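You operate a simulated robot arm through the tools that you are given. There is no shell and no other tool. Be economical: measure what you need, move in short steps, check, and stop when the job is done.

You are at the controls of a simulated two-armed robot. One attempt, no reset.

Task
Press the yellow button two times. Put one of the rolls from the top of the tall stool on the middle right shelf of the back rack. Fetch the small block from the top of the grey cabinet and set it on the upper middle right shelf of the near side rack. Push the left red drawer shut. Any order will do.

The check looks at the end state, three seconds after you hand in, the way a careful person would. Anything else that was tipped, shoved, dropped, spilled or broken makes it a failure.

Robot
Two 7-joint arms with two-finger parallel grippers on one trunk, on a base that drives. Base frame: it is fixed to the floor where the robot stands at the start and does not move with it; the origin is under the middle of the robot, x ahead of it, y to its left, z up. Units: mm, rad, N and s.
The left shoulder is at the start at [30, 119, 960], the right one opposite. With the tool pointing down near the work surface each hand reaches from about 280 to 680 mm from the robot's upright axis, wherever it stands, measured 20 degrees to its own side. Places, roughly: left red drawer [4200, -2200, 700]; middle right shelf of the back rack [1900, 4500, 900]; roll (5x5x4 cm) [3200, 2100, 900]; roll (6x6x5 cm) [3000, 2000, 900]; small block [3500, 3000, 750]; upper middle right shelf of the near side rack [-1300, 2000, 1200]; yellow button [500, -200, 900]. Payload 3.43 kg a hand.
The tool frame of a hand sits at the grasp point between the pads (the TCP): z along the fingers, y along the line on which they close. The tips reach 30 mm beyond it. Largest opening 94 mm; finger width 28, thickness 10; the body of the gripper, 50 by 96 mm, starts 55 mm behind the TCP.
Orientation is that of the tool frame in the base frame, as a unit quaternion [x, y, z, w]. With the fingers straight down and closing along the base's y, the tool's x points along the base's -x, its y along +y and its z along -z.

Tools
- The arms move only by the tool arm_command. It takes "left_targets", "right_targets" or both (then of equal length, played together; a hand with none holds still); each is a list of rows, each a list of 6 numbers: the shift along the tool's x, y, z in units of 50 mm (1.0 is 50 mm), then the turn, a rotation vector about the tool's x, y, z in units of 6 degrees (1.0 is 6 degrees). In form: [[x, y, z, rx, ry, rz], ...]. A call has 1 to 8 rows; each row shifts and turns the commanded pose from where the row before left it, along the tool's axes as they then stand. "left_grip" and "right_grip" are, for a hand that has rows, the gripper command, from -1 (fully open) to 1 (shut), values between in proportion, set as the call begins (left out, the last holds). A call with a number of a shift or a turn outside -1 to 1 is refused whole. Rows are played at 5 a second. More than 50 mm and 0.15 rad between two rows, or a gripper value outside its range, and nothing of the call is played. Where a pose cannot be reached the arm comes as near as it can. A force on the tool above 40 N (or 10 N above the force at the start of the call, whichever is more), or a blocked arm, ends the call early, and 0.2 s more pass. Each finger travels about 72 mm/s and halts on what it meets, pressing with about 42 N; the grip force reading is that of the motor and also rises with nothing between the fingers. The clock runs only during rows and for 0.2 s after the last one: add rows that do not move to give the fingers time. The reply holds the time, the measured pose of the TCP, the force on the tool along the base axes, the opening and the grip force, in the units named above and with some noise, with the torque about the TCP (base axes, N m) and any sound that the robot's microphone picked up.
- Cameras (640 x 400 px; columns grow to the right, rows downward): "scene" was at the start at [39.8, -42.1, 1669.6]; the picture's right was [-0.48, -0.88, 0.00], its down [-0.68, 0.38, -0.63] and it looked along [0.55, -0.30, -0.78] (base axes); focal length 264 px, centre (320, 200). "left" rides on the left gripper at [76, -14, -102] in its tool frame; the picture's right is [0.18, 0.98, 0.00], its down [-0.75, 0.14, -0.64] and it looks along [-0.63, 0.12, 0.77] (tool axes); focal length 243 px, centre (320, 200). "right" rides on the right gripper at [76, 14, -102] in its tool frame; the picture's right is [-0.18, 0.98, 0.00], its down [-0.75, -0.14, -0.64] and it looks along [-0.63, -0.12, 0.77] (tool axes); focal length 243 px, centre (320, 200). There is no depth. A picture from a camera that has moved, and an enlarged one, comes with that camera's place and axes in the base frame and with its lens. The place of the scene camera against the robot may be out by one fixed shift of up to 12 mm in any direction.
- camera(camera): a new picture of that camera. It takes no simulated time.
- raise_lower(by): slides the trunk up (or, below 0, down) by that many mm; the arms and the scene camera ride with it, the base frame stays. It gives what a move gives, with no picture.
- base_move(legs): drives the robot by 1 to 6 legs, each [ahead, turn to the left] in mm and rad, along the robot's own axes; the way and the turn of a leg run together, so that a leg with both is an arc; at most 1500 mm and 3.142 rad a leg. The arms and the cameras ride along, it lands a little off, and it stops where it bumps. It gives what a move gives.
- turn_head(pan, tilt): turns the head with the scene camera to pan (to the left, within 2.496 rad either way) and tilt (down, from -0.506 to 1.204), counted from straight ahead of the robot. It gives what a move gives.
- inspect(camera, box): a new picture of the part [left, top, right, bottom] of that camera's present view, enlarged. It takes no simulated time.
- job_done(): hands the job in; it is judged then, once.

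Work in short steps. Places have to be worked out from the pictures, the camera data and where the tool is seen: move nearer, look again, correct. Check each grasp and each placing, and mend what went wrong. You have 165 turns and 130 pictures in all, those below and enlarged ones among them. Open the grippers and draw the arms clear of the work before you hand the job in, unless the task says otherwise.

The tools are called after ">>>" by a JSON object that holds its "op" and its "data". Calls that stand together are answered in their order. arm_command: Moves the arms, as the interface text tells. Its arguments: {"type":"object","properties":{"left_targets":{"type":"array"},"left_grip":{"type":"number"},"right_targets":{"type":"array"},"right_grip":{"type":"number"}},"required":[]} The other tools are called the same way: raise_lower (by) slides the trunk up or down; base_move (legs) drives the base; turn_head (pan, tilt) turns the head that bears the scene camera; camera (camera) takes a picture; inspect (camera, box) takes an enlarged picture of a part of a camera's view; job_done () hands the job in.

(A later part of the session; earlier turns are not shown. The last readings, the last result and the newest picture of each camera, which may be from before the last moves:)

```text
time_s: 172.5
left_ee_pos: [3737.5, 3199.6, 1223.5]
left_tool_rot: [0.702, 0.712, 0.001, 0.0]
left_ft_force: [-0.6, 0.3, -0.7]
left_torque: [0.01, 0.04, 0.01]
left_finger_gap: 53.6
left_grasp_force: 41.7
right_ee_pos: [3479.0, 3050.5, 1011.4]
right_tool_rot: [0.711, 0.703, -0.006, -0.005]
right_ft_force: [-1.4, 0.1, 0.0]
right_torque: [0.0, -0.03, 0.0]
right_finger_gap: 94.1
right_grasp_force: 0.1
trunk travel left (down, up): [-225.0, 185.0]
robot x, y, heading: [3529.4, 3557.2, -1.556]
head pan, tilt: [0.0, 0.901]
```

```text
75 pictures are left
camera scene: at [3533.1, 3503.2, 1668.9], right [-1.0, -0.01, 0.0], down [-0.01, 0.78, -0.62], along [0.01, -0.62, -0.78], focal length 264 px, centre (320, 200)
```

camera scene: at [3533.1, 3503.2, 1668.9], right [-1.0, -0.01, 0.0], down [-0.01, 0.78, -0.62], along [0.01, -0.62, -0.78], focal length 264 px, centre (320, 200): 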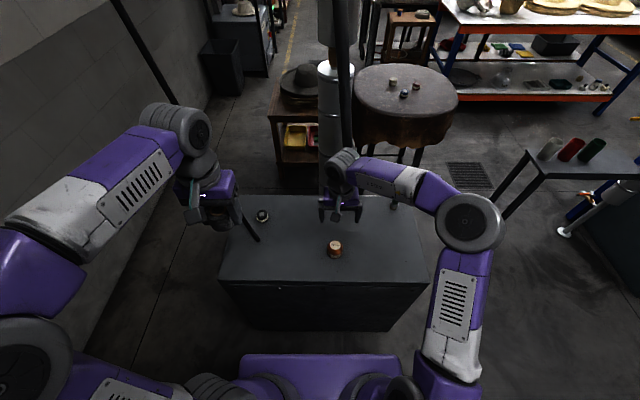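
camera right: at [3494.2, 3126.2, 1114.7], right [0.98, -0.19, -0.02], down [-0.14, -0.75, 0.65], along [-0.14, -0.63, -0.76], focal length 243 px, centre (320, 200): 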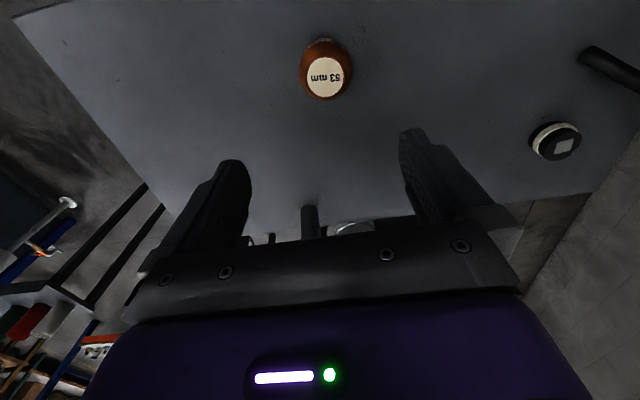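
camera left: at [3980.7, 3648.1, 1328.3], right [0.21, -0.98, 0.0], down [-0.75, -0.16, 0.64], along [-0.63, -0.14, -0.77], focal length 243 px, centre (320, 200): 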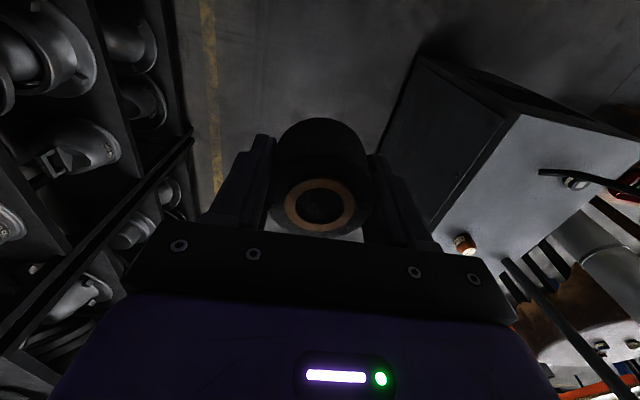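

There's a second leaning pole near the left hand; I leave the left hand still. The block's height is uncertain (top between 800 and 900), so I move the right hand a bit and triangulate.

>>> {"op": "arm_command", "data": {"right_targets": [[0.2, 0, 0.4, 0, 0, 0], [0, 0, 0.3, 0, 0, 0], [0, 0, 0, 0, 0, 0]]}}

>>> {"op": "camera", "data": {"camera": "right"}}

>>> {"op": "inspect", "data": {"camera": "scene", "box": [180, 150, 420, 300]}}

```text
time_s: 173.3
left_ee_pos: [3738.2, 3200.3, 1224.6]
left_tool_rot: [0.702, 0.712, 0.0, 0.0]
left_ft_force: [-0.3, 0.6, -0.1]
left_torque: [-0.05, -0.01, 0.03]
left_finger_gap: 53.2
left_grasp_force: 42.2
right_ee_pos: [3480.3, 3062.2, 978.0]
right_tool_rot: [0.712, 0.702, -0.006, -0.005]
right_ft_force: [0.0, -0.5, 0.7]
right_torque: [-0.02, 0.0, 0.0]
right_finger_gap: 94.0
right_grasp_force: 0.1
trunk travel left (down, up): [-225.0, 185.0]
robot x, y, heading: [3529.3, 3556.8, -1.553]
head pan, tilt: [0.0, 0.901]
```

```text
74 pictures are left
camera right: at [3495.0, 3137.2, 1080.2], right [0.98, -0.19, -0.01], down [-0.14, -0.75, 0.65], along [-0.14, -0.63, -0.76], focal length 243 px, centre (320, 200)
```

right: 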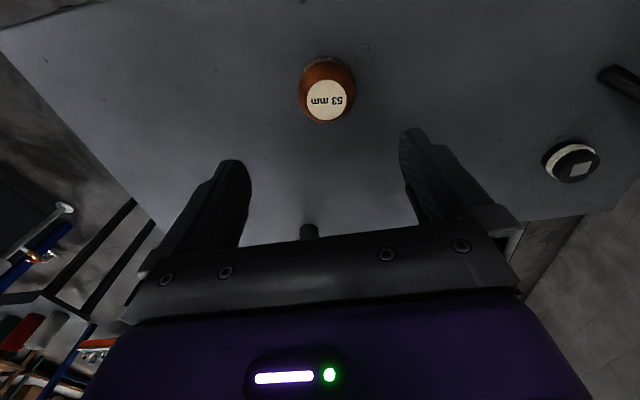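

```text
2.67 times, centred on (300, 225) of scene
camera zoom: at [3533.5, 3504.5, 1668.9], right [-1.0, -0.01, 0.0], down [-0.01, 0.78, -0.62], along [0.01, -0.62, -0.78], focal length 704 px, centre (373, 133)
```

zoom: 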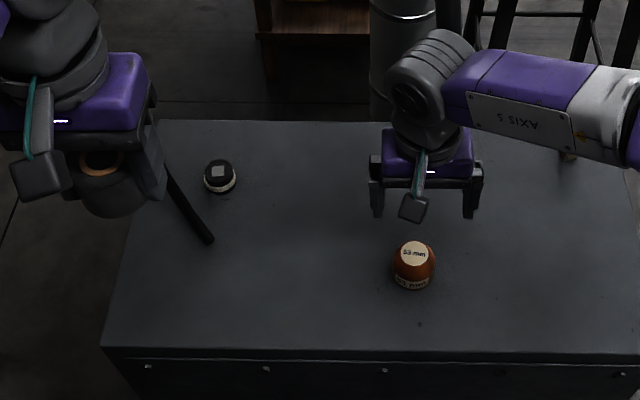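

Block top triangulates to about [3484, 3062, 845], nicely under the hand. I descend 105 mm and check.

>>> {"op": "arm_command", "data": {"right_targets": [[0, 0.08, 0.7, 0, 0, 0], [0, 0, 0.7, 0, 0, 0], [0, 0, 0.7, 0, 0, 0], [0, 0, 0, 0, 0, 0]]}}

>>> {"op": "camera", "data": {"camera": "right"}}

```text
time_s: 174.3
left_ee_pos: [3739.0, 3200.7, 1223.9]
left_tool_rot: [0.702, 0.713, 0.001, 0.0]
left_ft_force: [-0.1, -0.1, 0.3]
left_torque: [-0.01, 0.04, 0.02]
left_finger_gap: 53.5
left_grasp_force: 42.3
right_ee_pos: [3481.8, 3065.1, 873.4]
right_tool_rot: [0.711, 0.703, -0.006, -0.005]
right_ft_force: [0.0, -0.2, -0.2]
right_torque: [0.0, -0.02, 0.0]
right_finger_gap: 94.0
right_grasp_force: 0.1
trunk travel left (down, up): [-225.0, 185.0]
robot x, y, heading: [3529.2, 3550.4, -1.556]
head pan, tilt: [0.0, 0.901]
```

```text
72 pictures are left
camera right: at [3498.5, 3139.5, 975.5], right [0.98, -0.19, -0.01], down [-0.14, -0.75, 0.65], along [-0.14, -0.63, -0.76], focal length 243 px, centre (320, 200)
```

right: 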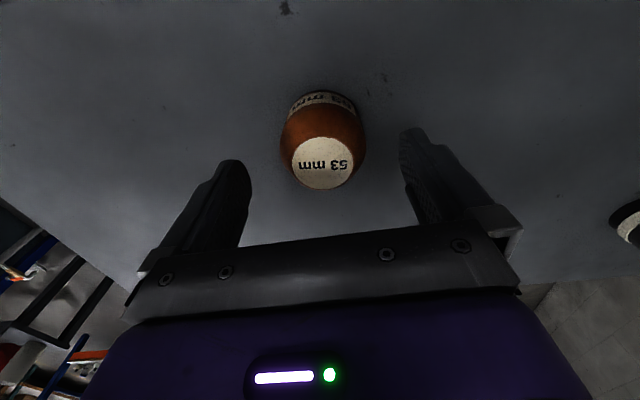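

Aligned. I descend another 30 mm and then small steps until the tips nearly touch.

>>> {"op": "arm_command", "data": {"right_targets": [[-0.06, 0, 0.3, 0, 0, 0], [0, 0, 0.3, 0, 0, 0], [0, 0, 0, 0, 0, 0]]}}

>>> {"op": "camera", "data": {"camera": "right"}}

```text
time_s: 175.1
left_ee_pos: [3738.8, 3201.3, 1225.1]
left_tool_rot: [0.702, 0.713, 0.0, 0.001]
left_ft_force: [-0.6, 0.9, -0.6]
left_torque: [0.0, -0.02, -0.02]
left_finger_gap: 53.8
left_grasp_force: 42.8
right_ee_pos: [3481.8, 3060.3, 843.4]
right_tool_rot: [0.711, 0.703, -0.006, -0.005]
right_ft_force: [-0.2, -0.1, 0.0]
right_torque: [-0.01, -0.02, 0.0]
right_finger_gap: 94.1
right_grasp_force: 0.0
trunk travel left (down, up): [-225.0, 185.0]
robot x, y, heading: [3531.7, 3554.9, -1.557]
head pan, tilt: [0.0, 0.901]
```

```text
71 pictures are left
camera right: at [3498.3, 3135.5, 945.0], right [0.98, -0.19, -0.01], down [-0.14, -0.75, 0.65], along [-0.14, -0.63, -0.76], focal length 243 px, centre (320, 200)
```

right: 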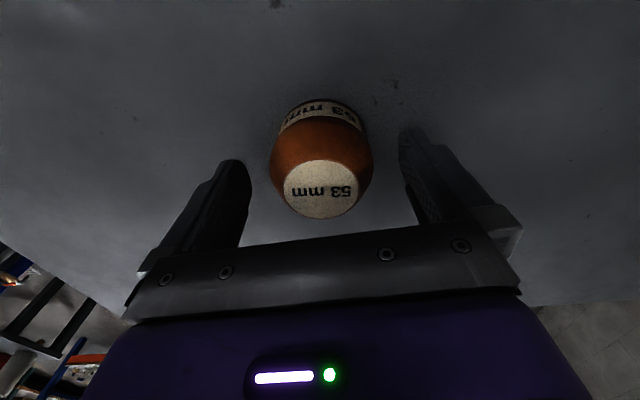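

Label now at TCP height. I go 8 mm lower and close.

>>> {"op": "arm_command", "data": {"right_targets": [[0, 0, 0.16, 0, 0, 0], [0, 0, 0, 0, 0, 0]]}}

>>> {"op": "arm_command", "data": {"right_targets": [[0, 0, 0, 0, 0, 0], [0, 0, 0, 0, 0, 0], [0, 0, 0, 0, 0, 0], [0, 0, 0, 0, 0, 0]], "right_grip": 1}}

>>> {"op": "camera", "data": {"camera": "right"}}

```text
time_s: 175.7
left_ee_pos: [3737.6, 3200.3, 1224.2]
left_tool_rot: [0.701, 0.713, 0.0, 0.0]
left_ft_force: [-0.5, -0.2, 0.2]
left_torque: [0.01, -0.02, 0.04]
left_finger_gap: 53.5
left_grasp_force: 41.9
right_ee_pos: [3482.3, 3058.8, 834.3]
right_tool_rot: [0.711, 0.703, -0.007, -0.005]
right_ft_force: [-1.0, -0.2, 0.2]
right_torque: [-0.01, 0.02, 0.01]
right_finger_gap: 93.9
right_grasp_force: 0.1
trunk travel left (down, up): [-225.0, 185.0]
robot x, y, heading: [3531.3, 3550.1, -1.553]
head pan, tilt: [0.0, 0.901]
```

```text
time_s: 176.7
left_ee_pos: [3739.3, 3200.2, 1224.8]
left_tool_rot: [0.701, 0.713, 0.0, 0.0]
left_ft_force: [0.2, 1.0, -0.9]
left_torque: [-0.01, -0.03, 0.01]
left_finger_gap: 53.5
left_grasp_force: 42.2
right_ee_pos: [3482.1, 3059.4, 834.7]
right_tool_rot: [0.71, 0.704, -0.007, -0.005]
right_ft_force: [0.3, -1.2, 0.2]
right_torque: [-0.01, 0.01, 0.04]
right_finger_gap: 57.5
right_grasp_force: 42.2
trunk travel left (down, up): [-225.0, 185.0]
robot x, y, heading: [3528.2, 3555.1, -1.555]
head pan, tilt: [0.0, 0.901]
```

```text
70 pictures are left
camera right: at [3498.3, 3135.1, 937.2], right [0.98, -0.19, -0.02], down [-0.14, -0.75, 0.65], along [-0.14, -0.63, -0.76], focal length 243 px, centre (320, 200)
```

right: 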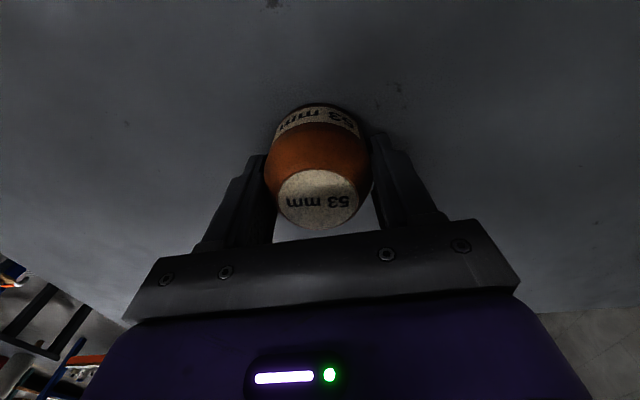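

Gripped at 57 mm. I lift it straight up.

>>> {"op": "arm_command", "data": {"right_targets": [[0, 0, -0.3, 0, 0, 0], [0, 0, -0.9, 0, 0, 0], [0, 0, -1, 0, 0, 0], [0, 0, -1, 0, 0, 0], [0, 0, -1, 0, 0, 0], [0, 0, -1, 0, 0, 0], [0, 0, -1, 0, 0, 0], [0, 0, -1, 0, 0, 0]]}}

>>> {"op": "camera", "data": {"camera": "scene"}}

>>> {"op": "camera", "data": {"camera": "right"}}

```text
time_s: 178.5
left_ee_pos: [3738.2, 3199.8, 1224.4]
left_tool_rot: [0.702, 0.712, 0.0, 0.0]
left_ft_force: [-0.9, 0.5, -0.9]
left_torque: [-0.01, 0.03, 0.02]
left_finger_gap: 53.4
left_grasp_force: 42.2
right_ee_pos: [3488.2, 3061.6, 1197.9]
right_tool_rot: [0.71, 0.704, -0.007, -0.005]
right_ft_force: [0.1, 0.0, -0.9]
right_torque: [-0.02, -0.02, 0.01]
right_finger_gap: 57.5
right_grasp_force: 41.9
trunk travel left (down, up): [-225.0, 185.0]
robot x, y, heading: [3527.8, 3553.4, -1.557]
head pan, tilt: [0.0, 0.901]
```

```text
69 pictures are left
camera scene: at [3534.3, 3504.7, 1668.9], right [-1.0, -0.02, 0.0], down [-0.01, 0.78, -0.62], along [0.01, -0.62, -0.78], focal length 264 px, centre (320, 200)
```

scene: 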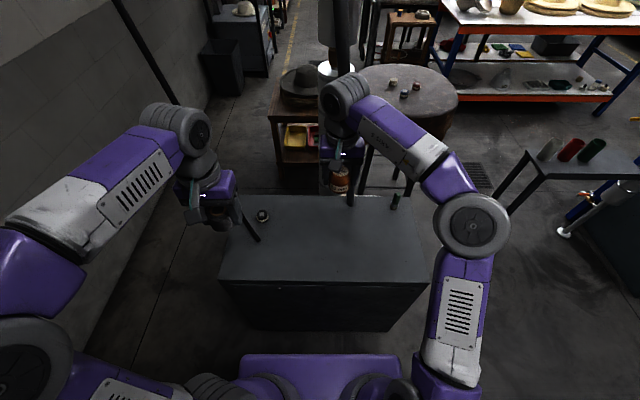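

```text
68 pictures are left
camera right: at [3504.6, 3136.9, 1299.5], right [0.98, -0.19, -0.02], down [-0.14, -0.75, 0.64], along [-0.14, -0.63, -0.76], focal length 243 px, centre (320, 200)
```

right: 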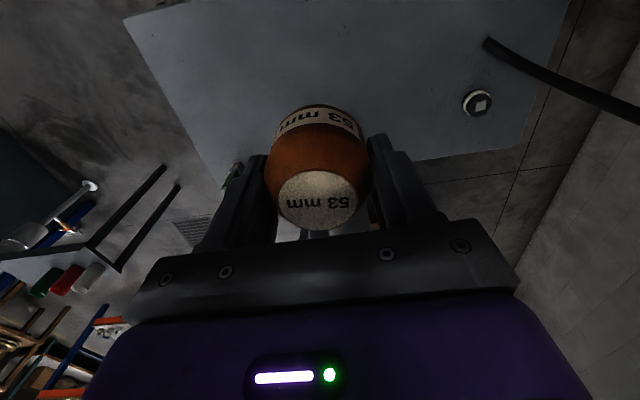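

Block held. I back off, tuck both hands, turn west, and look along the aisle.

>>> {"op": "base_move", "data": {"legs": [[-160, 0]]}}

>>> {"op": "arm_command", "data": {"left_targets": [[0, -0.6, 0, 0, 0, 0], [0, -0.6, 0, 0, 0, 0], [0, -0.6, 0, 0, 0, 0], [0, 0, 0, 0, 0, 0]], "right_targets": [[0.7, -0.5, 0, 0, 0, 0], [0.7, -0.5, 0, 0, 0, 0], [0.7, -0.5, 0, 0, 0, 0], [0.6, -0.5, 0, 0, 0, 0]]}}

>>> {"op": "base_move", "data": {"legs": [[0, -1.58]]}}

>>> {"op": "turn_head", "data": {"pan": -0.3, "tilt": 0.4}}

>>> {"op": "camera", "data": {"camera": "scene"}}

```text
time_s: 179.9
left_ee_pos: [3735.7, 3364.6, 1224.2]
left_tool_rot: [0.701, 0.713, 0.0, 0.0]
left_ft_force: [-0.5, -0.3, -0.9]
left_torque: [0.01, 0.01, 0.05]
left_finger_gap: 53.5
left_grasp_force: 42.2
right_ee_pos: [3486.6, 3223.9, 1196.4]
right_tool_rot: [0.71, 0.704, -0.006, -0.005]
right_ft_force: [0.8, 0.5, 0.3]
right_torque: [0.0, -0.05, 0.01]
right_finger_gap: 57.6
right_grasp_force: 41.7
trunk travel left (down, up): [-225.0, 185.0]
robot x, y, heading: [3531.9, 3716.5, -1.561]
head pan, tilt: [0.0, 0.901]
```

```text
time_s: 180.9
left_ee_pos: [3646.1, 3363.3, 1224.9]
left_tool_rot: [0.701, 0.713, 0.0, 0.0]
left_ft_force: [0.0, 0.0, -0.2]
left_torque: [0.0, 0.03, -0.02]
left_finger_gap: 53.5
left_grasp_force: 42.2
right_ee_pos: [3387.1, 3360.0, 1196.8]
right_tool_rot: [0.709, 0.705, -0.007, -0.004]
right_ft_force: [0.4, 0.5, -1.0]
right_torque: [-0.01, 0.0, -0.02]
right_finger_gap: 57.2
right_grasp_force: 42.0
trunk travel left (down, up): [-225.0, 185.0]
robot x, y, heading: [3532.7, 3717.2, -1.555]
head pan, tilt: [0.0, 0.901]
```

```text
time_s: 185.2
left_ee_pos: [3168.1, 3610.1, 1225.8]
left_tool_rot: [1.0, -0.008, 0.0, 0.0]
left_ft_force: [0.0, -0.9, 0.8]
left_torque: [-0.03, -0.01, 0.02]
left_finger_gap: 53.6
left_grasp_force: 42.3
right_ee_pos: [3172.1, 3869.7, 1196.5]
right_tool_rot: [1.0, -0.021, 0.0, -0.008]
right_ft_force: [0.4, -0.3, -0.5]
right_torque: [-0.04, 0.0, 0.02]
right_finger_gap: 56.7
right_grasp_force: 42.5
trunk travel left (down, up): [-225.0, 185.0]
robot x, y, heading: [3528.0, 3717.9, 3.127]
head pan, tilt: [0.0, 0.901]
```

```text
time_s: 186.2
left_ee_pos: [3169.4, 3609.7, 1225.1]
left_tool_rot: [1.0, -0.008, 0.0, 0.0]
left_ft_force: [-0.3, -0.3, -1.0]
left_torque: [0.02, 0.0, -0.02]
left_finger_gap: 53.6
left_grasp_force: 41.6
right_ee_pos: [3171.5, 3869.7, 1196.2]
right_tool_rot: [1.0, -0.02, -0.001, -0.008]
right_ft_force: [1.0, -0.7, -0.3]
right_torque: [0.04, 0.01, -0.02]
right_finger_gap: 57.1
right_grasp_force: 42.1
trunk travel left (down, up): [-225.0, 185.0]
robot x, y, heading: [3527.6, 3714.5, 3.13]
head pan, tilt: [-0.3, 0.4]
```

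```text
67 pictures are left
camera scene: at [3472.1, 3740.4, 1711.8], right [0.31, 0.95, 0.0], down [0.37, -0.12, -0.92], along [-0.88, 0.29, -0.39], focal length 264 px, centre (320, 200)
```

scene: 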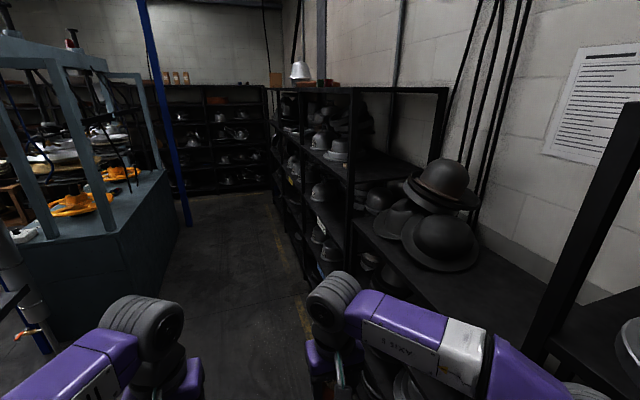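

Aisle is clear. I drive west to x≈2000 and turn north to face the rack.

>>> {"op": "base_move", "data": {"legs": [[1500, 0], [0, -1.56]]}}

>>> {"op": "turn_head", "data": {"pan": 0.0, "tilt": 0.6}}

>>> {"op": "camera", "data": {"camera": "scene"}}

```text
time_s: 197.2
left_ee_pos: [1950.5, 4113.6, 1224.9]
left_tool_rot: [-0.7, 0.714, 0.0, -0.001]
left_ft_force: [-0.3, -0.8, 0.1]
left_torque: [0.01, -0.04, 0.03]
left_finger_gap: 53.5
left_grasp_force: 41.7
right_ee_pos: [2209.2, 4109.9, 1195.0]
right_tool_rot: [-0.691, 0.723, -0.006, 0.006]
right_ft_force: [0.5, -0.3, -1.2]
right_torque: [0.0, -0.03, -0.01]
right_finger_gap: 56.4
right_grasp_force: 41.9
trunk travel left (down, up): [-225.0, 185.0]
robot x, y, heading: [2054.9, 3756.4, 1.547]
head pan, tilt: [-0.3, 0.4]
```

```text
time_s: 198.0
left_ee_pos: [1950.6, 4114.3, 1224.1]
left_tool_rot: [-0.7, 0.714, 0.0, 0.0]
left_ft_force: [0.1, -0.2, 0.4]
left_torque: [0.01, -0.02, 0.02]
left_finger_gap: 53.8
left_grasp_force: 41.8
right_ee_pos: [2209.9, 4109.3, 1195.4]
right_tool_rot: [-0.692, 0.722, -0.004, 0.006]
right_ft_force: [0.5, 0.1, 0.1]
right_torque: [-0.01, 0.0, -0.03]
right_finger_gap: 56.6
right_grasp_force: 42.0
trunk travel left (down, up): [-225.0, 185.0]
robot x, y, heading: [2057.9, 3753.8, 1.547]
head pan, tilt: [0.0, 0.6]
```

```text
66 pictures are left
camera scene: at [2059.9, 3808.8, 1693.7], right [1.0, -0.02, 0.0], down [-0.01, -0.56, -0.83], along [0.02, 0.83, -0.56], focal length 264 px, centre (320, 200)
```

scene: 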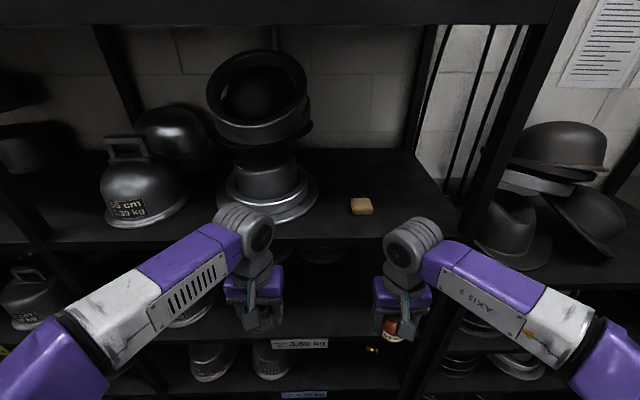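

I see the rack front at y≈4237, boards at about z 1314, 921, 521; the middle one is z≈921. I back off and lower the trunk to look into the middle shelf.

>>> {"op": "base_move", "data": {"legs": [[-300, 0]]}}

>>> {"op": "raise_lower", "data": {"by": -220}}

>>> {"op": "turn_head", "data": {"pan": 0.0, "tilt": 0.5}}

>>> {"op": "camera", "data": {"camera": "scene"}}

```text
time_s: 200.1
left_ee_pos: [1943.3, 3811.9, 1225.0]
left_tool_rot: [-0.7, 0.714, 0.0, 0.0]
left_ft_force: [-0.2, 0.7, -0.1]
left_torque: [-0.03, 0.01, 0.0]
left_finger_gap: 53.7
left_grasp_force: 41.8
right_ee_pos: [2202.9, 3806.8, 1195.8]
right_tool_rot: [-0.691, 0.723, -0.005, 0.006]
right_ft_force: [0.1, 0.1, -0.9]
right_torque: [0.02, 0.02, -0.02]
right_finger_gap: 56.0
right_grasp_force: 42.0
trunk travel left (down, up): [-225.0, 185.0]
robot x, y, heading: [2049.0, 3455.7, 1.552]
head pan, tilt: [0.0, 0.6]
```

```text
time_s: 202.4
left_ee_pos: [1943.8, 3811.9, 1005.1]
left_tool_rot: [-0.7, 0.714, 0.0, 0.0]
left_ft_force: [-0.8, 0.2, 0.0]
left_torque: [0.03, -0.01, 0.0]
left_finger_gap: 53.4
left_grasp_force: 42.2
right_ee_pos: [2202.0, 3807.2, 976.4]
right_tool_rot: [-0.691, 0.722, -0.005, 0.007]
right_ft_force: [0.3, -0.1, -0.2]
right_torque: [-0.03, 0.0, 0.01]
right_finger_gap: 56.1
right_grasp_force: 41.9
trunk travel left (down, up): [-5.0, 405.0]
robot x, y, heading: [2049.8, 3456.0, 1.553]
head pan, tilt: [0.0, 0.6]
```

```text
time_s: 203.1
left_ee_pos: [1943.9, 3812.1, 1004.6]
left_tool_rot: [-0.7, 0.714, 0.0, 0.001]
left_ft_force: [0.4, 0.2, -0.3]
left_torque: [-0.01, 0.01, 0.05]
left_finger_gap: 53.6
left_grasp_force: 41.7
right_ee_pos: [2202.8, 3807.6, 976.6]
right_tool_rot: [-0.692, 0.722, -0.005, 0.006]
right_ft_force: [-0.1, -0.8, -0.4]
right_torque: [0.0, 0.0, -0.04]
right_finger_gap: 56.0
right_grasp_force: 41.8
trunk travel left (down, up): [-5.0, 405.0]
robot x, y, heading: [2048.5, 3452.7, 1.555]
head pan, tilt: [0.0, 0.499]
```

```text
65 pictures are left
camera scene: at [2053.7, 3509.0, 1482.8], right [1.0, -0.02, 0.0], down [-0.01, -0.48, -0.88], along [0.02, 0.88, -0.48], focal length 264 px, centre (320, 200)
```

scene: 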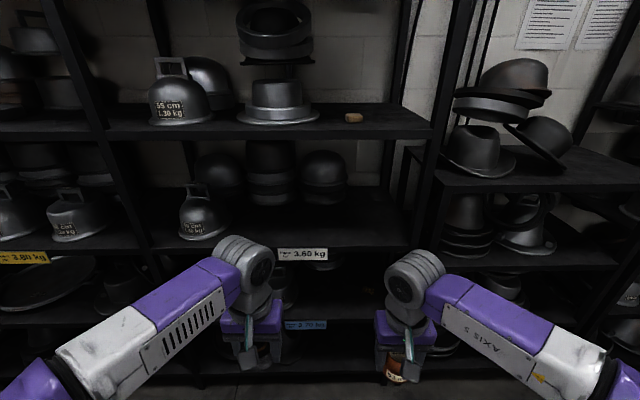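

Middle shelf board ≈ z 908–921; its front right half is free. I'll set the roll at about (1960, 4305) with the hand tilted 24° so the wrist stays outside the board above. First lower and tilt, then drive 330 mm ahead.

>>> {"op": "arm_command", "data": {"left_targets": [[0, 0, 0.4, 0, 0, 0], [0, 0, 0, 0, -1, 0], [0, 0, 0, 0, -1, 0], [0, 0, 0, 0, -1, 0], [0, 0, 0, 0, -1, 0], [0, 0, 0, 0, 0, 0]]}}

>>> {"op": "base_move", "data": {"legs": [[330, 0]]}}

>>> {"op": "camera", "data": {"camera": "left"}}

>>> {"op": "camera", "data": {"camera": "scene"}}

```text
time_s: 204.5
left_ee_pos: [1944.3, 3812.2, 985.5]
left_tool_rot: [-0.685, 0.698, 0.146, 0.149]
left_ft_force: [0.3, -0.5, -0.6]
left_torque: [0.04, 0.02, 0.01]
left_finger_gap: 53.7
left_grasp_force: 42.7
right_ee_pos: [2202.8, 3807.3, 976.3]
right_tool_rot: [-0.692, 0.722, -0.005, 0.006]
right_ft_force: [-0.5, -0.1, -1.3]
right_torque: [0.01, -0.02, 0.03]
right_finger_gap: 55.9
right_grasp_force: 42.4
trunk travel left (down, up): [-5.0, 405.0]
robot x, y, heading: [2048.5, 3452.6, 1.553]
head pan, tilt: [0.0, 0.499]
```

```text
time_s: 206.7
left_ee_pos: [1947.7, 4136.7, 984.0]
left_tool_rot: [-0.687, 0.697, 0.146, 0.147]
left_ft_force: [-0.4, -0.1, -1.3]
left_torque: [-0.02, 0.0, 0.0]
left_finger_gap: 53.8
left_grasp_force: 41.9
right_ee_pos: [2206.5, 4132.8, 975.5]
right_tool_rot: [-0.693, 0.721, -0.005, 0.007]
right_ft_force: [-0.1, 0.3, -0.9]
right_torque: [-0.04, -0.06, 0.0]
right_finger_gap: 55.8
right_grasp_force: 42.5
trunk travel left (down, up): [-5.0, 405.0]
robot x, y, heading: [2051.7, 3775.7, 1.552]
head pan, tilt: [0.0, 0.499]
```

```text
64 pictures are left
camera left: at [1959.7, 4025.2, 1048.2], right [-0.99, -0.15, -0.07], down [-0.14, 0.43, 0.89], along [-0.11, 0.89, -0.44], focal length 243 px, centre (320, 200)
```

left: 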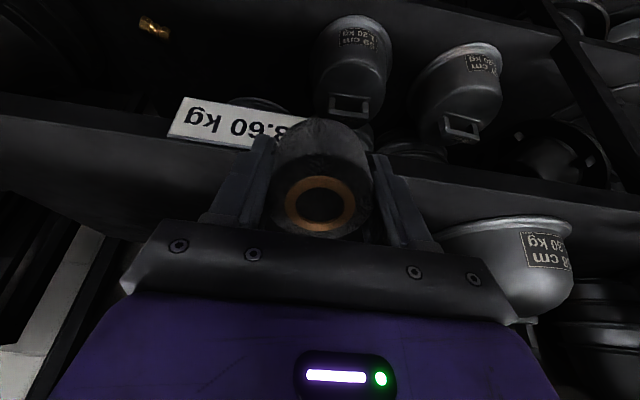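

```text
63 pictures are left
camera scene: at [2058.6, 3833.9, 1482.7], right [1.0, -0.01, 0.0], down [-0.01, -0.48, -0.88], along [0.01, 0.88, -0.48], focal length 264 px, centre (320, 200)
```

scene: 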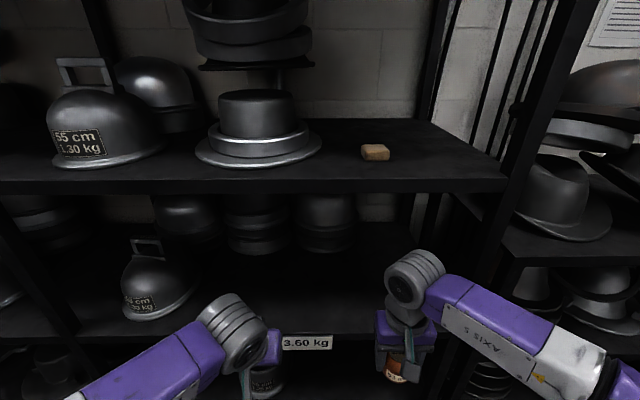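

Rack front ≈ y 4222, middle board top z ≈ 920; the roll's lowest edge is ~25 mm above it. I advance 150 mm into the shelf.

>>> {"op": "arm_command", "data": {"left_targets": [[-0.685, 0, 0.305, 0, 0, 0], [-0.685, 0, 0.305, 0, 0, 0], [-0.685, 0, 0.305, 0, 0, 0], [-0.685, 0, 0.305, 0, 0, 0], [0, 0, 0, 0, 0, 0]]}}

>>> {"op": "camera", "data": {"camera": "left"}}

>>> {"op": "inspect", "data": {"camera": "scene", "box": [160, 230, 400, 390]}}

```text
time_s: 207.9
left_ee_pos: [1948.5, 4285.2, 985.0]
left_tool_rot: [-0.687, 0.697, 0.146, 0.148]
left_ft_force: [0.4, -0.1, 0.0]
left_torque: [-0.02, -0.01, 0.0]
left_finger_gap: 53.5
left_grasp_force: 41.6
right_ee_pos: [2207.1, 4132.4, 975.6]
right_tool_rot: [-0.694, 0.72, -0.005, 0.006]
right_ft_force: [0.4, 0.5, -1.6]
right_torque: [-0.02, 0.0, 0.04]
right_finger_gap: 55.8
right_grasp_force: 41.8
trunk travel left (down, up): [-5.0, 405.0]
robot x, y, heading: [2053.6, 3775.8, 1.555]
head pan, tilt: [0.0, 0.499]
```

```text
62 pictures are left
camera left: at [1960.6, 4173.3, 1048.4], right [-0.99, -0.15, -0.07], down [-0.14, 0.43, 0.89], along [-0.11, 0.89, -0.44], focal length 243 px, centre (320, 200)
```

left: 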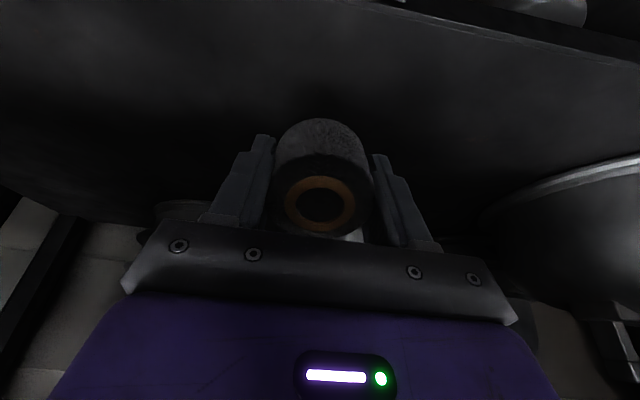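

```text
2.50 times, centred on (280, 310) of scene
camera zoom: at [2058.6, 3833.1, 1482.8], right [1.0, -0.01, 0.0], down [-0.01, -0.48, -0.88], along [0.01, 0.88, -0.48], focal length 660 px, centre (420, -75)
```

zoom: 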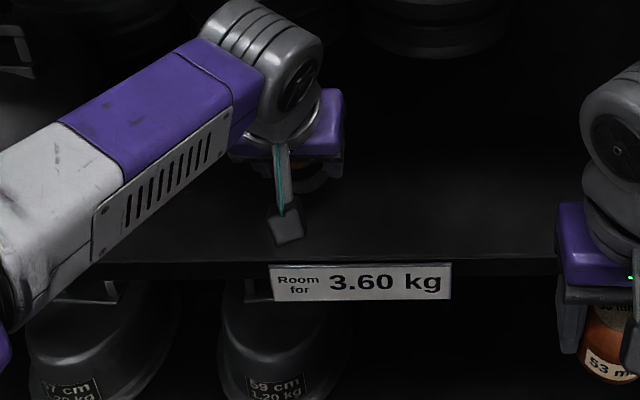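

Inside the shelf. I go 20 mm deeper, then lower gently till touch.

>>> {"op": "arm_command", "data": {"left_targets": [[-0.365, 0, 0.163, 0, 0, 0], [0.12, 0, 0.27, 0, 0, 0], [0.03, 0, 0.07, 0, 0, 0], [0, 0, 0, 0, 0, 0]]}}

>>> {"op": "arm_command", "data": {"left_targets": [[0.025, 0, 0.055, 0, 0, 0], [0.025, 0, 0.055, 0, 0, 0], [0, 0, 0, 0, 0, 0]]}}

```text
time_s: 208.9
left_ee_pos: [1949.0, 4304.8, 966.1]
left_tool_rot: [-0.687, 0.696, 0.147, 0.148]
left_ft_force: [0.8, -1.0, -0.8]
left_torque: [-0.03, 0.0, 0.03]
left_finger_gap: 53.7
left_grasp_force: 41.8
right_ee_pos: [2206.7, 4133.4, 974.9]
right_tool_rot: [-0.694, 0.72, -0.005, 0.006]
right_ft_force: [0.1, -0.4, -0.7]
right_torque: [0.01, -0.01, 0.01]
right_finger_gap: 55.7
right_grasp_force: 42.1
trunk travel left (down, up): [-5.0, 405.0]
robot x, y, heading: [2055.1, 3780.1, 1.556]
head pan, tilt: [0.0, 0.499]
```

```text
time_s: 209.7
left_ee_pos: [1948.6, 4304.9, 961.2]
left_tool_rot: [-0.687, 0.696, 0.147, 0.148]
left_ft_force: [-0.7, 0.6, -0.5]
left_torque: [0.04, 0.01, 0.0]
left_finger_gap: 53.6
left_grasp_force: 41.9
right_ee_pos: [2206.7, 4133.1, 975.5]
right_tool_rot: [-0.693, 0.721, -0.005, 0.007]
right_ft_force: [0.2, 0.6, -0.2]
right_torque: [-0.02, 0.02, 0.01]
right_finger_gap: 55.7
right_grasp_force: 42.0
trunk travel left (down, up): [-5.0, 405.0]
robot x, y, heading: [2056.7, 3777.8, 1.555]
head pan, tilt: [0.0, 0.499]
```

No contact yet; a few more small downward rows.

>>> {"op": "arm_command", "data": {"left_targets": [[0.025, 0, 0.055, 0, 0, 0], [0.025, 0, 0.055, 0, 0, 0], [0.025, 0, 0.055, 0, 0, 0], [0, 0, 0, 0, 0, 0]]}}

>>> {"op": "camera", "data": {"camera": "left"}}

```text
time_s: 210.7
left_ee_pos: [1949.8, 4306.8, 952.3]
left_tool_rot: [-0.686, 0.697, 0.146, 0.149]
left_ft_force: [-0.2, 0.0, 0.0]
left_torque: [0.01, -0.02, 0.01]
left_finger_gap: 53.5
left_grasp_force: 41.7
right_ee_pos: [2206.0, 4132.0, 976.1]
right_tool_rot: [-0.693, 0.72, -0.005, 0.006]
right_ft_force: [0.7, 0.1, -1.7]
right_torque: [-0.01, -0.01, 0.02]
right_finger_gap: 55.8
right_grasp_force: 41.9
trunk travel left (down, up): [-5.0, 405.0]
robot x, y, heading: [2057.3, 3773.2, 1.553]
head pan, tilt: [0.0, 0.499]
```

```text
60 pictures are left
camera left: at [1961.9, 4194.7, 1014.1], right [-0.99, -0.15, -0.07], down [-0.14, 0.43, 0.89], along [-0.11, 0.89, -0.44], focal length 243 px, centre (320, 200)
```

left: 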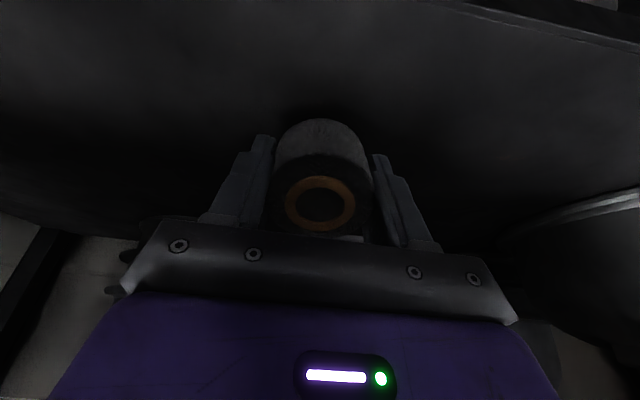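

Still free. I continue down in 2.5 mm rows.

>>> {"op": "arm_command", "data": {"left_targets": [[0.02, 0, 0.046, 0, 0, 0], [0.02, 0, 0.046, 0, 0, 0], [0.02, 0, 0.046, 0, 0, 0], [0, 0, 0, 0, 0, 0]]}}

>>> {"op": "arm_command", "data": {"left_targets": [[0.02, 0, 0.046, 0, 0, 0], [0.02, 0, 0.046, 0, 0, 0], [0, 0, 0, 0, 0, 0]]}}

```text
time_s: 211.7
left_ee_pos: [1949.7, 4306.2, 943.0]
left_tool_rot: [-0.687, 0.697, 0.146, 0.149]
left_ft_force: [-0.8, 0.5, -1.1]
left_torque: [0.0, 0.0, -0.01]
left_finger_gap: 53.5
left_grasp_force: 42.2
right_ee_pos: [2206.6, 4132.9, 975.5]
right_tool_rot: [-0.693, 0.721, -0.005, 0.006]
right_ft_force: [-0.8, 0.7, -1.3]
right_torque: [0.01, -0.01, 0.0]
right_finger_gap: 55.5
right_grasp_force: 42.1
trunk travel left (down, up): [-5.0, 405.0]
robot x, y, heading: [2056.5, 3776.7, 1.554]
head pan, tilt: [0.0, 0.499]
```

```text
time_s: 212.5
left_ee_pos: [1950.5, 4306.3, 938.8]
left_tool_rot: [-0.687, 0.697, 0.146, 0.148]
left_ft_force: [-0.1, -0.5, -1.1]
left_torque: [-0.03, -0.06, -0.02]
left_finger_gap: 53.6
left_grasp_force: 41.8
right_ee_pos: [2207.2, 4133.1, 975.3]
right_tool_rot: [-0.693, 0.721, -0.005, 0.006]
right_ft_force: [0.0, -0.7, -0.6]
right_torque: [0.02, 0.01, 0.02]
right_finger_gap: 55.7
right_grasp_force: 41.9
trunk travel left (down, up): [-5.0, 405.0]
robot x, y, heading: [2054.5, 3777.2, 1.556]
head pan, tilt: [0.0, 0.499]
```

Still no contact (board must be lower than estimated). Continue gently.

>>> {"op": "arm_command", "data": {"left_targets": [[0.02, 0, 0.046, 0, 0, 0], [0.02, 0, 0.046, 0, 0, 0], [0.02, 0, 0.046, 0, 0, 0], [0.02, 0, 0.046, 0, 0, 0], [0, 0, 0, 0, 0, 0]]}}

>>> {"op": "inspect", "data": {"camera": "scene", "box": [200, 260, 360, 380]}}

```text
time_s: 213.4
left_ee_pos: [1948.4, 4308.3, 940.0]
left_tool_rot: [-0.686, 0.694, 0.151, 0.156]
left_ft_force: [-0.3, -1.0, 10.3]
left_torque: [-0.19, 0.02, 0.01]
left_finger_gap: 53.5
left_grasp_force: 41.9
right_ee_pos: [2205.8, 4132.1, 976.4]
right_tool_rot: [-0.694, 0.72, -0.006, 0.007]
right_ft_force: [-0.6, 0.6, -0.5]
right_torque: [0.01, 0.02, -0.05]
right_finger_gap: 55.1
right_grasp_force: 42.3
trunk travel left (down, up): [-5.0, 405.0]
robot x, y, heading: [2051.8, 3778.6, 1.558]
head pan, tilt: [0.0, 0.499]
stopped in row 4 (left hand): the force on the tool passed its limit at 42 N (the readings are from after the stop); the commanded pose is now the measured one
```

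```text
3.33 times, centred on (280, 320) of scene
camera zoom: at [2058.7, 3832.5, 1482.6], right [1.0, -0.01, 0.0], down [-0.01, -0.48, -0.88], along [0.01, 0.88, -0.48], focal length 880 px, centre (453, -200)
```

zoom: 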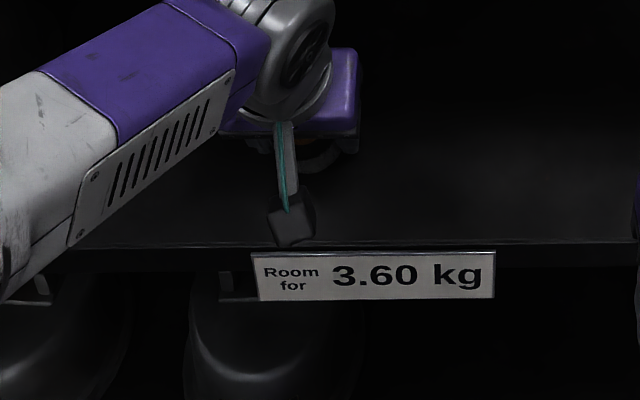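

Touched: board ≈ z 900. There's headroom for a vertical hand, so I lift 5 mm, untilt, and lower again to set it flat.

>>> {"op": "arm_command", "data": {"left_targets": [[-0.05, 0, -0.11, 0, 0, 0], [0, 0, 0, 0, 1, 0], [0, 0, 0, 0, 1, 0], [0, 0, 0, 0, 1, 0], [0, 0, 0, 0, 1, 0], [0, 0, 0, 0, 0.1, 0], [0, 0, 0, 0, 0, 0]]}}

>>> {"op": "arm_command", "data": {"left_targets": [[0, 0, 0.08, 0, 0, 0], [0, 0, 0.05, 0, 0, 0], [0, 0, 0.05, 0, 0, 0], [0, 0, 0.05, 0, 0, 0], [0, 0, 0.05, 0, 0, 0], [0, 0, 0, 0, 0, 0]]}}

```text
time_s: 215.0
left_ee_pos: [1949.6, 4308.5, 941.2]
left_tool_rot: [-0.702, 0.712, 0.001, 0.003]
left_ft_force: [0.7, -0.1, -0.9]
left_torque: [-0.01, 0.0, -0.01]
left_finger_gap: 53.4
left_grasp_force: 42.3
right_ee_pos: [2207.6, 4133.4, 975.6]
right_tool_rot: [-0.693, 0.721, -0.004, 0.006]
right_ft_force: [-0.1, 0.4, -0.6]
right_torque: [0.01, -0.01, 0.01]
right_finger_gap: 55.2
right_grasp_force: 42.1
trunk travel left (down, up): [-5.0, 405.0]
robot x, y, heading: [2055.2, 3779.3, 1.557]
head pan, tilt: [0.0, 0.499]
```

```text
time_s: 216.4
left_ee_pos: [1950.1, 4308.1, 929.7]
left_tool_rot: [-0.702, 0.712, 0.003, 0.005]
left_ft_force: [-1.2, 3.3, 17.2]
left_torque: [-0.16, 0.55, -0.16]
left_finger_gap: 53.4
left_grasp_force: 41.7
right_ee_pos: [2205.7, 4132.2, 976.6]
right_tool_rot: [-0.693, 0.721, -0.005, 0.006]
right_ft_force: [0.3, -0.1, -1.2]
right_torque: [0.01, 0.02, 0.0]
right_finger_gap: 55.5
right_grasp_force: 41.8
trunk travel left (down, up): [-5.0, 405.0]
robot x, y, heading: [2054.0, 3774.6, 1.558]
head pan, tilt: [0.0, 0.499]
```

Resting on the board. I open the hand and look.

>>> {"op": "arm_command", "data": {"left_targets": [[0, 0, -0.03, 0, 0, 0], [0, 0, 0, 0, 0, 0], [0, 0, 0, 0, 0, 0], [0, 0, 0, 0, 0, 0], [0, 0, 0, 0, 0, 0]], "left_grip": -1}}

>>> {"op": "camera", "data": {"camera": "left"}}

```text
time_s: 217.6
left_ee_pos: [1949.1, 4306.4, 930.1]
left_tool_rot: [-0.703, 0.712, 0.001, 0.002]
left_ft_force: [3.1, -2.8, 15.0]
left_torque: [-0.32, 0.68, 0.33]
left_finger_gap: 92.4
left_grasp_force: 0.0
right_ee_pos: [2207.8, 4131.2, 976.6]
right_tool_rot: [-0.694, 0.72, -0.005, 0.007]
right_ft_force: [1.0, 0.1, -0.6]
right_torque: [-0.01, -0.02, 0.0]
right_finger_gap: 55.1
right_grasp_force: 41.8
trunk travel left (down, up): [-5.0, 405.0]
robot x, y, heading: [2054.9, 3782.8, 1.558]
head pan, tilt: [0.0, 0.499]
```

```text
58 pictures are left
camera left: at [1962.3, 4229.8, 1032.7], right [-0.99, -0.17, 0.0], down [-0.13, 0.75, 0.65], along [-0.11, 0.64, -0.76], focal length 243 px, centre (320, 200)
```

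left: 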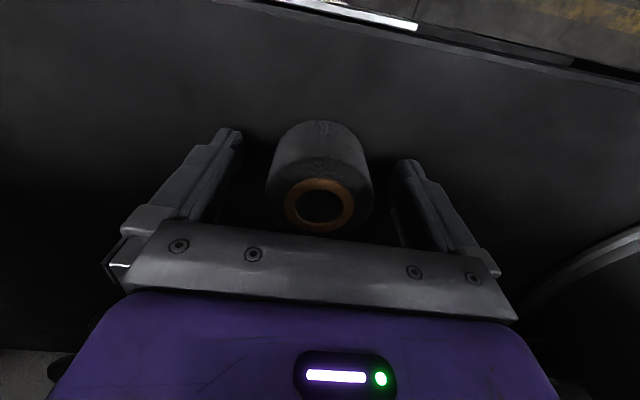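

Released; the roll stands flat. I lift 8 mm and withdraw straight back.

>>> {"op": "arm_command", "data": {"left_targets": [[0, 0, -0.16, 0, 0, 0], [0.5, 0, 0, 0, 0, 0], [0.8, 0, 0, 0, 0, 0], [1, 0, 0, 0, 0, 0], [1, 0, 0, 0, 0, 0], [0.5, 0, 0, 0, 0, 0]]}}

>>> {"op": "base_move", "data": {"legs": [[-330, 0]]}}

>>> {"op": "camera", "data": {"camera": "scene"}}

>>> {"op": "inspect", "data": {"camera": "scene", "box": [200, 170, 400, 295]}}

```text
time_s: 219.0
left_ee_pos: [1948.4, 4116.3, 935.4]
left_tool_rot: [-0.703, 0.711, 0.0, 0.003]
left_ft_force: [-0.6, 0.4, -0.7]
left_torque: [0.03, 0.03, 0.01]
left_finger_gap: 94.3
left_grasp_force: 0.1
right_ee_pos: [2206.1, 4131.3, 975.7]
right_tool_rot: [-0.693, 0.721, -0.005, 0.006]
right_ft_force: [-0.5, -0.1, -1.6]
right_torque: [0.0, 0.0, 0.02]
right_finger_gap: 55.1
right_grasp_force: 42.6
trunk travel left (down, up): [-5.0, 405.0]
robot x, y, heading: [2053.4, 3777.3, 1.556]
head pan, tilt: [0.0, 0.499]
```

```text
time_s: 221.2
left_ee_pos: [1943.9, 3788.6, 936.5]
left_tool_rot: [-0.703, 0.711, 0.001, 0.002]
left_ft_force: [0.1, 0.1, -0.5]
left_torque: [0.03, 0.01, -0.01]
left_finger_gap: 93.9
left_grasp_force: 0.0
right_ee_pos: [2201.5, 3803.6, 975.7]
right_tool_rot: [-0.695, 0.719, -0.005, 0.006]
right_ft_force: [-0.8, 0.1, -0.8]
right_torque: [0.02, -0.01, -0.01]
right_finger_gap: 55.3
right_grasp_force: 42.3
trunk travel left (down, up): [-5.0, 405.0]
robot x, y, heading: [2047.5, 3447.0, 1.565]
head pan, tilt: [0.0, 0.499]
```

```text
57 pictures are left
camera scene: at [2054.6, 3504.0, 1482.8], right [1.0, -0.01, 0.0], down [0.0, -0.48, -0.88], along [0.01, 0.88, -0.48], focal length 264 px, centre (320, 200)
```

scene: 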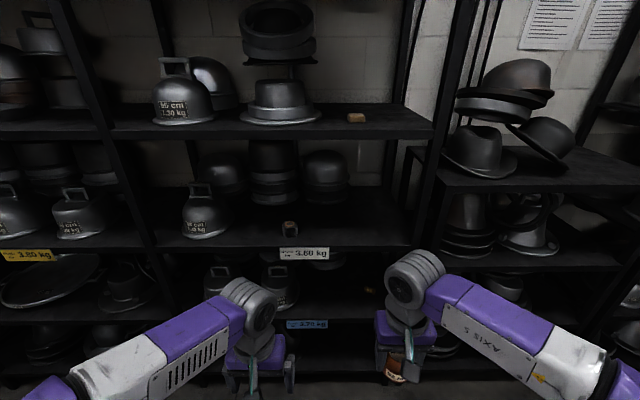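

```text
3.20 times, centred on (300, 232) of scene
camera zoom: at [2054.6, 3504.0, 1482.8], right [1.0, -0.01, 0.0], down [0.0, -0.48, -0.88], along [0.01, 0.88, -0.48], focal length 845 px, centre (384, 96)
```

zoom: 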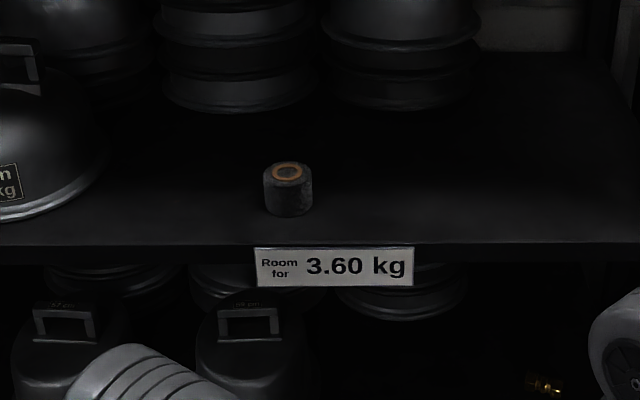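

Roll is standing on the middle right shelf. Now I raise the trunk, turn west and look along the aisle towards the side rack.

>>> {"op": "raise_lower", "data": {"by": 300}}

>>> {"op": "base_move", "data": {"legs": [[0, 1.571]]}}

>>> {"op": "turn_head", "data": {"pan": 0.0, "tilt": 0.35}}

>>> {"op": "camera", "data": {"camera": "scene"}}

>>> {"op": "camera", "data": {"camera": "right"}}

```text
time_s: 224.2
left_ee_pos: [1942.8, 3788.7, 1235.3]
left_tool_rot: [-0.703, 0.711, 0.0, 0.003]
left_ft_force: [0.1, -0.6, 0.9]
left_torque: [-0.03, 0.03, 0.0]
left_finger_gap: 93.9
left_grasp_force: 0.0
right_ee_pos: [2202.4, 3804.6, 1275.9]
right_tool_rot: [-0.695, 0.719, -0.005, 0.006]
right_ft_force: [0.0, 0.3, -0.3]
right_torque: [0.02, 0.01, -0.01]
right_finger_gap: 55.1
right_grasp_force: 41.8
trunk travel left (down, up): [-305.0, 105.0]
robot x, y, heading: [2050.1, 3447.2, 1.557]
head pan, tilt: [0.0, 0.499]
```

```text
time_s: 228.4
left_ee_pos: [1712.0, 3339.1, 1235.9]
left_tool_rot: [1.0, 0.0, -0.003, -0.001]
left_ft_force: [0.2, 0.2, 0.1]
left_torque: [0.0, 0.02, 0.01]
left_finger_gap: 94.1
left_grasp_force: 0.1
right_ee_pos: [1694.2, 3595.8, 1276.0]
right_tool_rot: [1.0, -0.012, -0.001, -0.008]
right_ft_force: [1.1, 1.6, -0.8]
right_torque: [-0.03, 0.02, -0.02]
right_finger_gap: 55.0
right_grasp_force: 41.7
trunk travel left (down, up): [-305.0, 105.0]
robot x, y, heading: [2052.9, 3447.5, -3.135]
head pan, tilt: [0.0, 0.499]
```

```text
time_s: 229.1
left_ee_pos: [1711.3, 3338.3, 1234.7]
left_tool_rot: [1.0, 0.0, -0.002, -0.002]
left_ft_force: [-0.5, 0.4, -1.0]
left_torque: [0.01, -0.02, 0.01]
left_finger_gap: 94.0
left_grasp_force: 0.0
right_ee_pos: [1694.3, 3596.2, 1275.7]
right_tool_rot: [1.0, -0.013, -0.001, -0.009]
right_ft_force: [0.5, 0.0, -1.3]
right_torque: [0.0, -0.01, 0.0]
right_finger_gap: 55.2
right_grasp_force: 42.1
trunk travel left (down, up): [-305.0, 105.0]
robot x, y, heading: [2049.5, 3452.1, -3.14]
head pan, tilt: [0.0, 0.351]
```

```text
55 pictures are left
camera scene: at [1990.8, 3443.5, 1796.4], right [0.0, 1.0, 0.0], down [0.34, 0.0, -0.94], along [-0.94, 0.0, -0.34], focal length 264 px, centre (320, 200)
```

scene: 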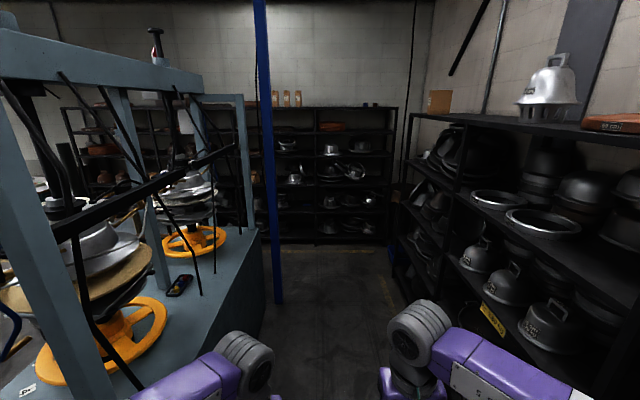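

```text
54 pictures are left
camera right: at [1769.0, 3577.5, 1378.4], right [-0.21, -0.98, -0.02], down [-0.75, 0.15, 0.65], along [-0.63, 0.15, -0.76], focal length 243 px, centre (320, 200)
```

right: 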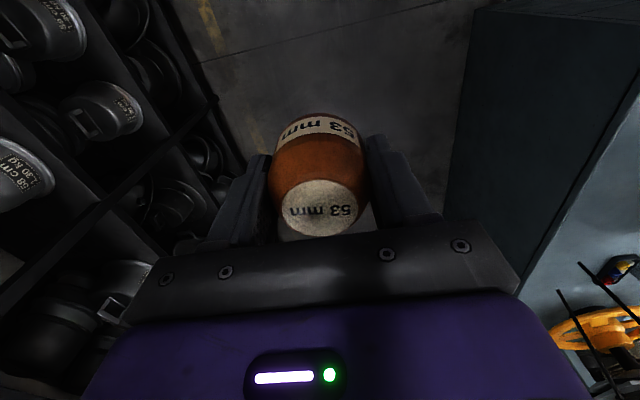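

Block still held. I steer a bit to the lane centre (y≈3620) and drive west to x≈-640.

>>> {"op": "base_move", "data": {"legs": [[0, -0.13], [1300, 0], [0, 0.13], [1400, 0]]}}

>>> {"op": "turn_head", "data": {"pan": 0.9, "tilt": 0.4}}

>>> {"op": "camera", "data": {"camera": "scene"}}

```text
time_s: 243.6
left_ee_pos: [-1019.3, 3509.2, 1234.4]
left_tool_rot: [1.0, -0.001, -0.001, -0.002]
left_ft_force: [0.1, -0.4, 0.1]
left_torque: [-0.02, -0.02, 0.01]
left_finger_gap: 93.9
left_grasp_force: 0.0
right_ee_pos: [-1037.1, 3766.1, 1276.8]
right_tool_rot: [1.0, -0.013, -0.001, -0.008]
right_ft_force: [-0.1, 0.4, -0.2]
right_torque: [0.01, 0.0, 0.0]
right_finger_gap: 55.0
right_grasp_force: 41.5
trunk travel left (down, up): [-305.0, 105.0]
robot x, y, heading: [-678.6, 3619.8, 3.139]
head pan, tilt: [0.0, 0.351]
```

```text
time_s: 244.8
left_ee_pos: [-1017.3, 3511.1, 1235.7]
left_tool_rot: [1.0, 0.0, -0.002, -0.003]
left_ft_force: [0.2, 0.2, 0.3]
left_torque: [-0.01, -0.01, 0.03]
left_finger_gap: 93.7
left_grasp_force: 0.1
right_ee_pos: [-1037.5, 3766.0, 1275.7]
right_tool_rot: [1.0, -0.013, -0.001, -0.008]
right_ft_force: [-0.3, 0.6, -0.8]
right_torque: [0.01, 0.01, -0.04]
right_finger_gap: 54.9
right_grasp_force: 41.7
trunk travel left (down, up): [-305.0, 105.0]
robot x, y, heading: [-679.7, 3619.4, 3.146]
head pan, tilt: [0.901, 0.4]
```

```text
53 pictures are left
camera scene: at [-704.3, 3541.5, 1791.9], right [-0.78, 0.62, 0.0], down [0.24, 0.3, -0.92], along [-0.57, -0.72, -0.39], focal length 264 px, centre (320, 200)
```

scene: 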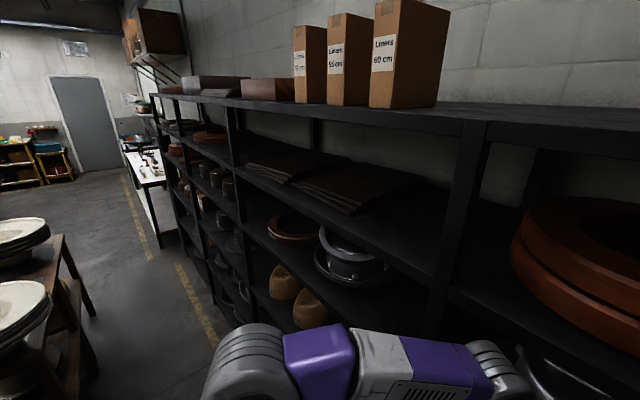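

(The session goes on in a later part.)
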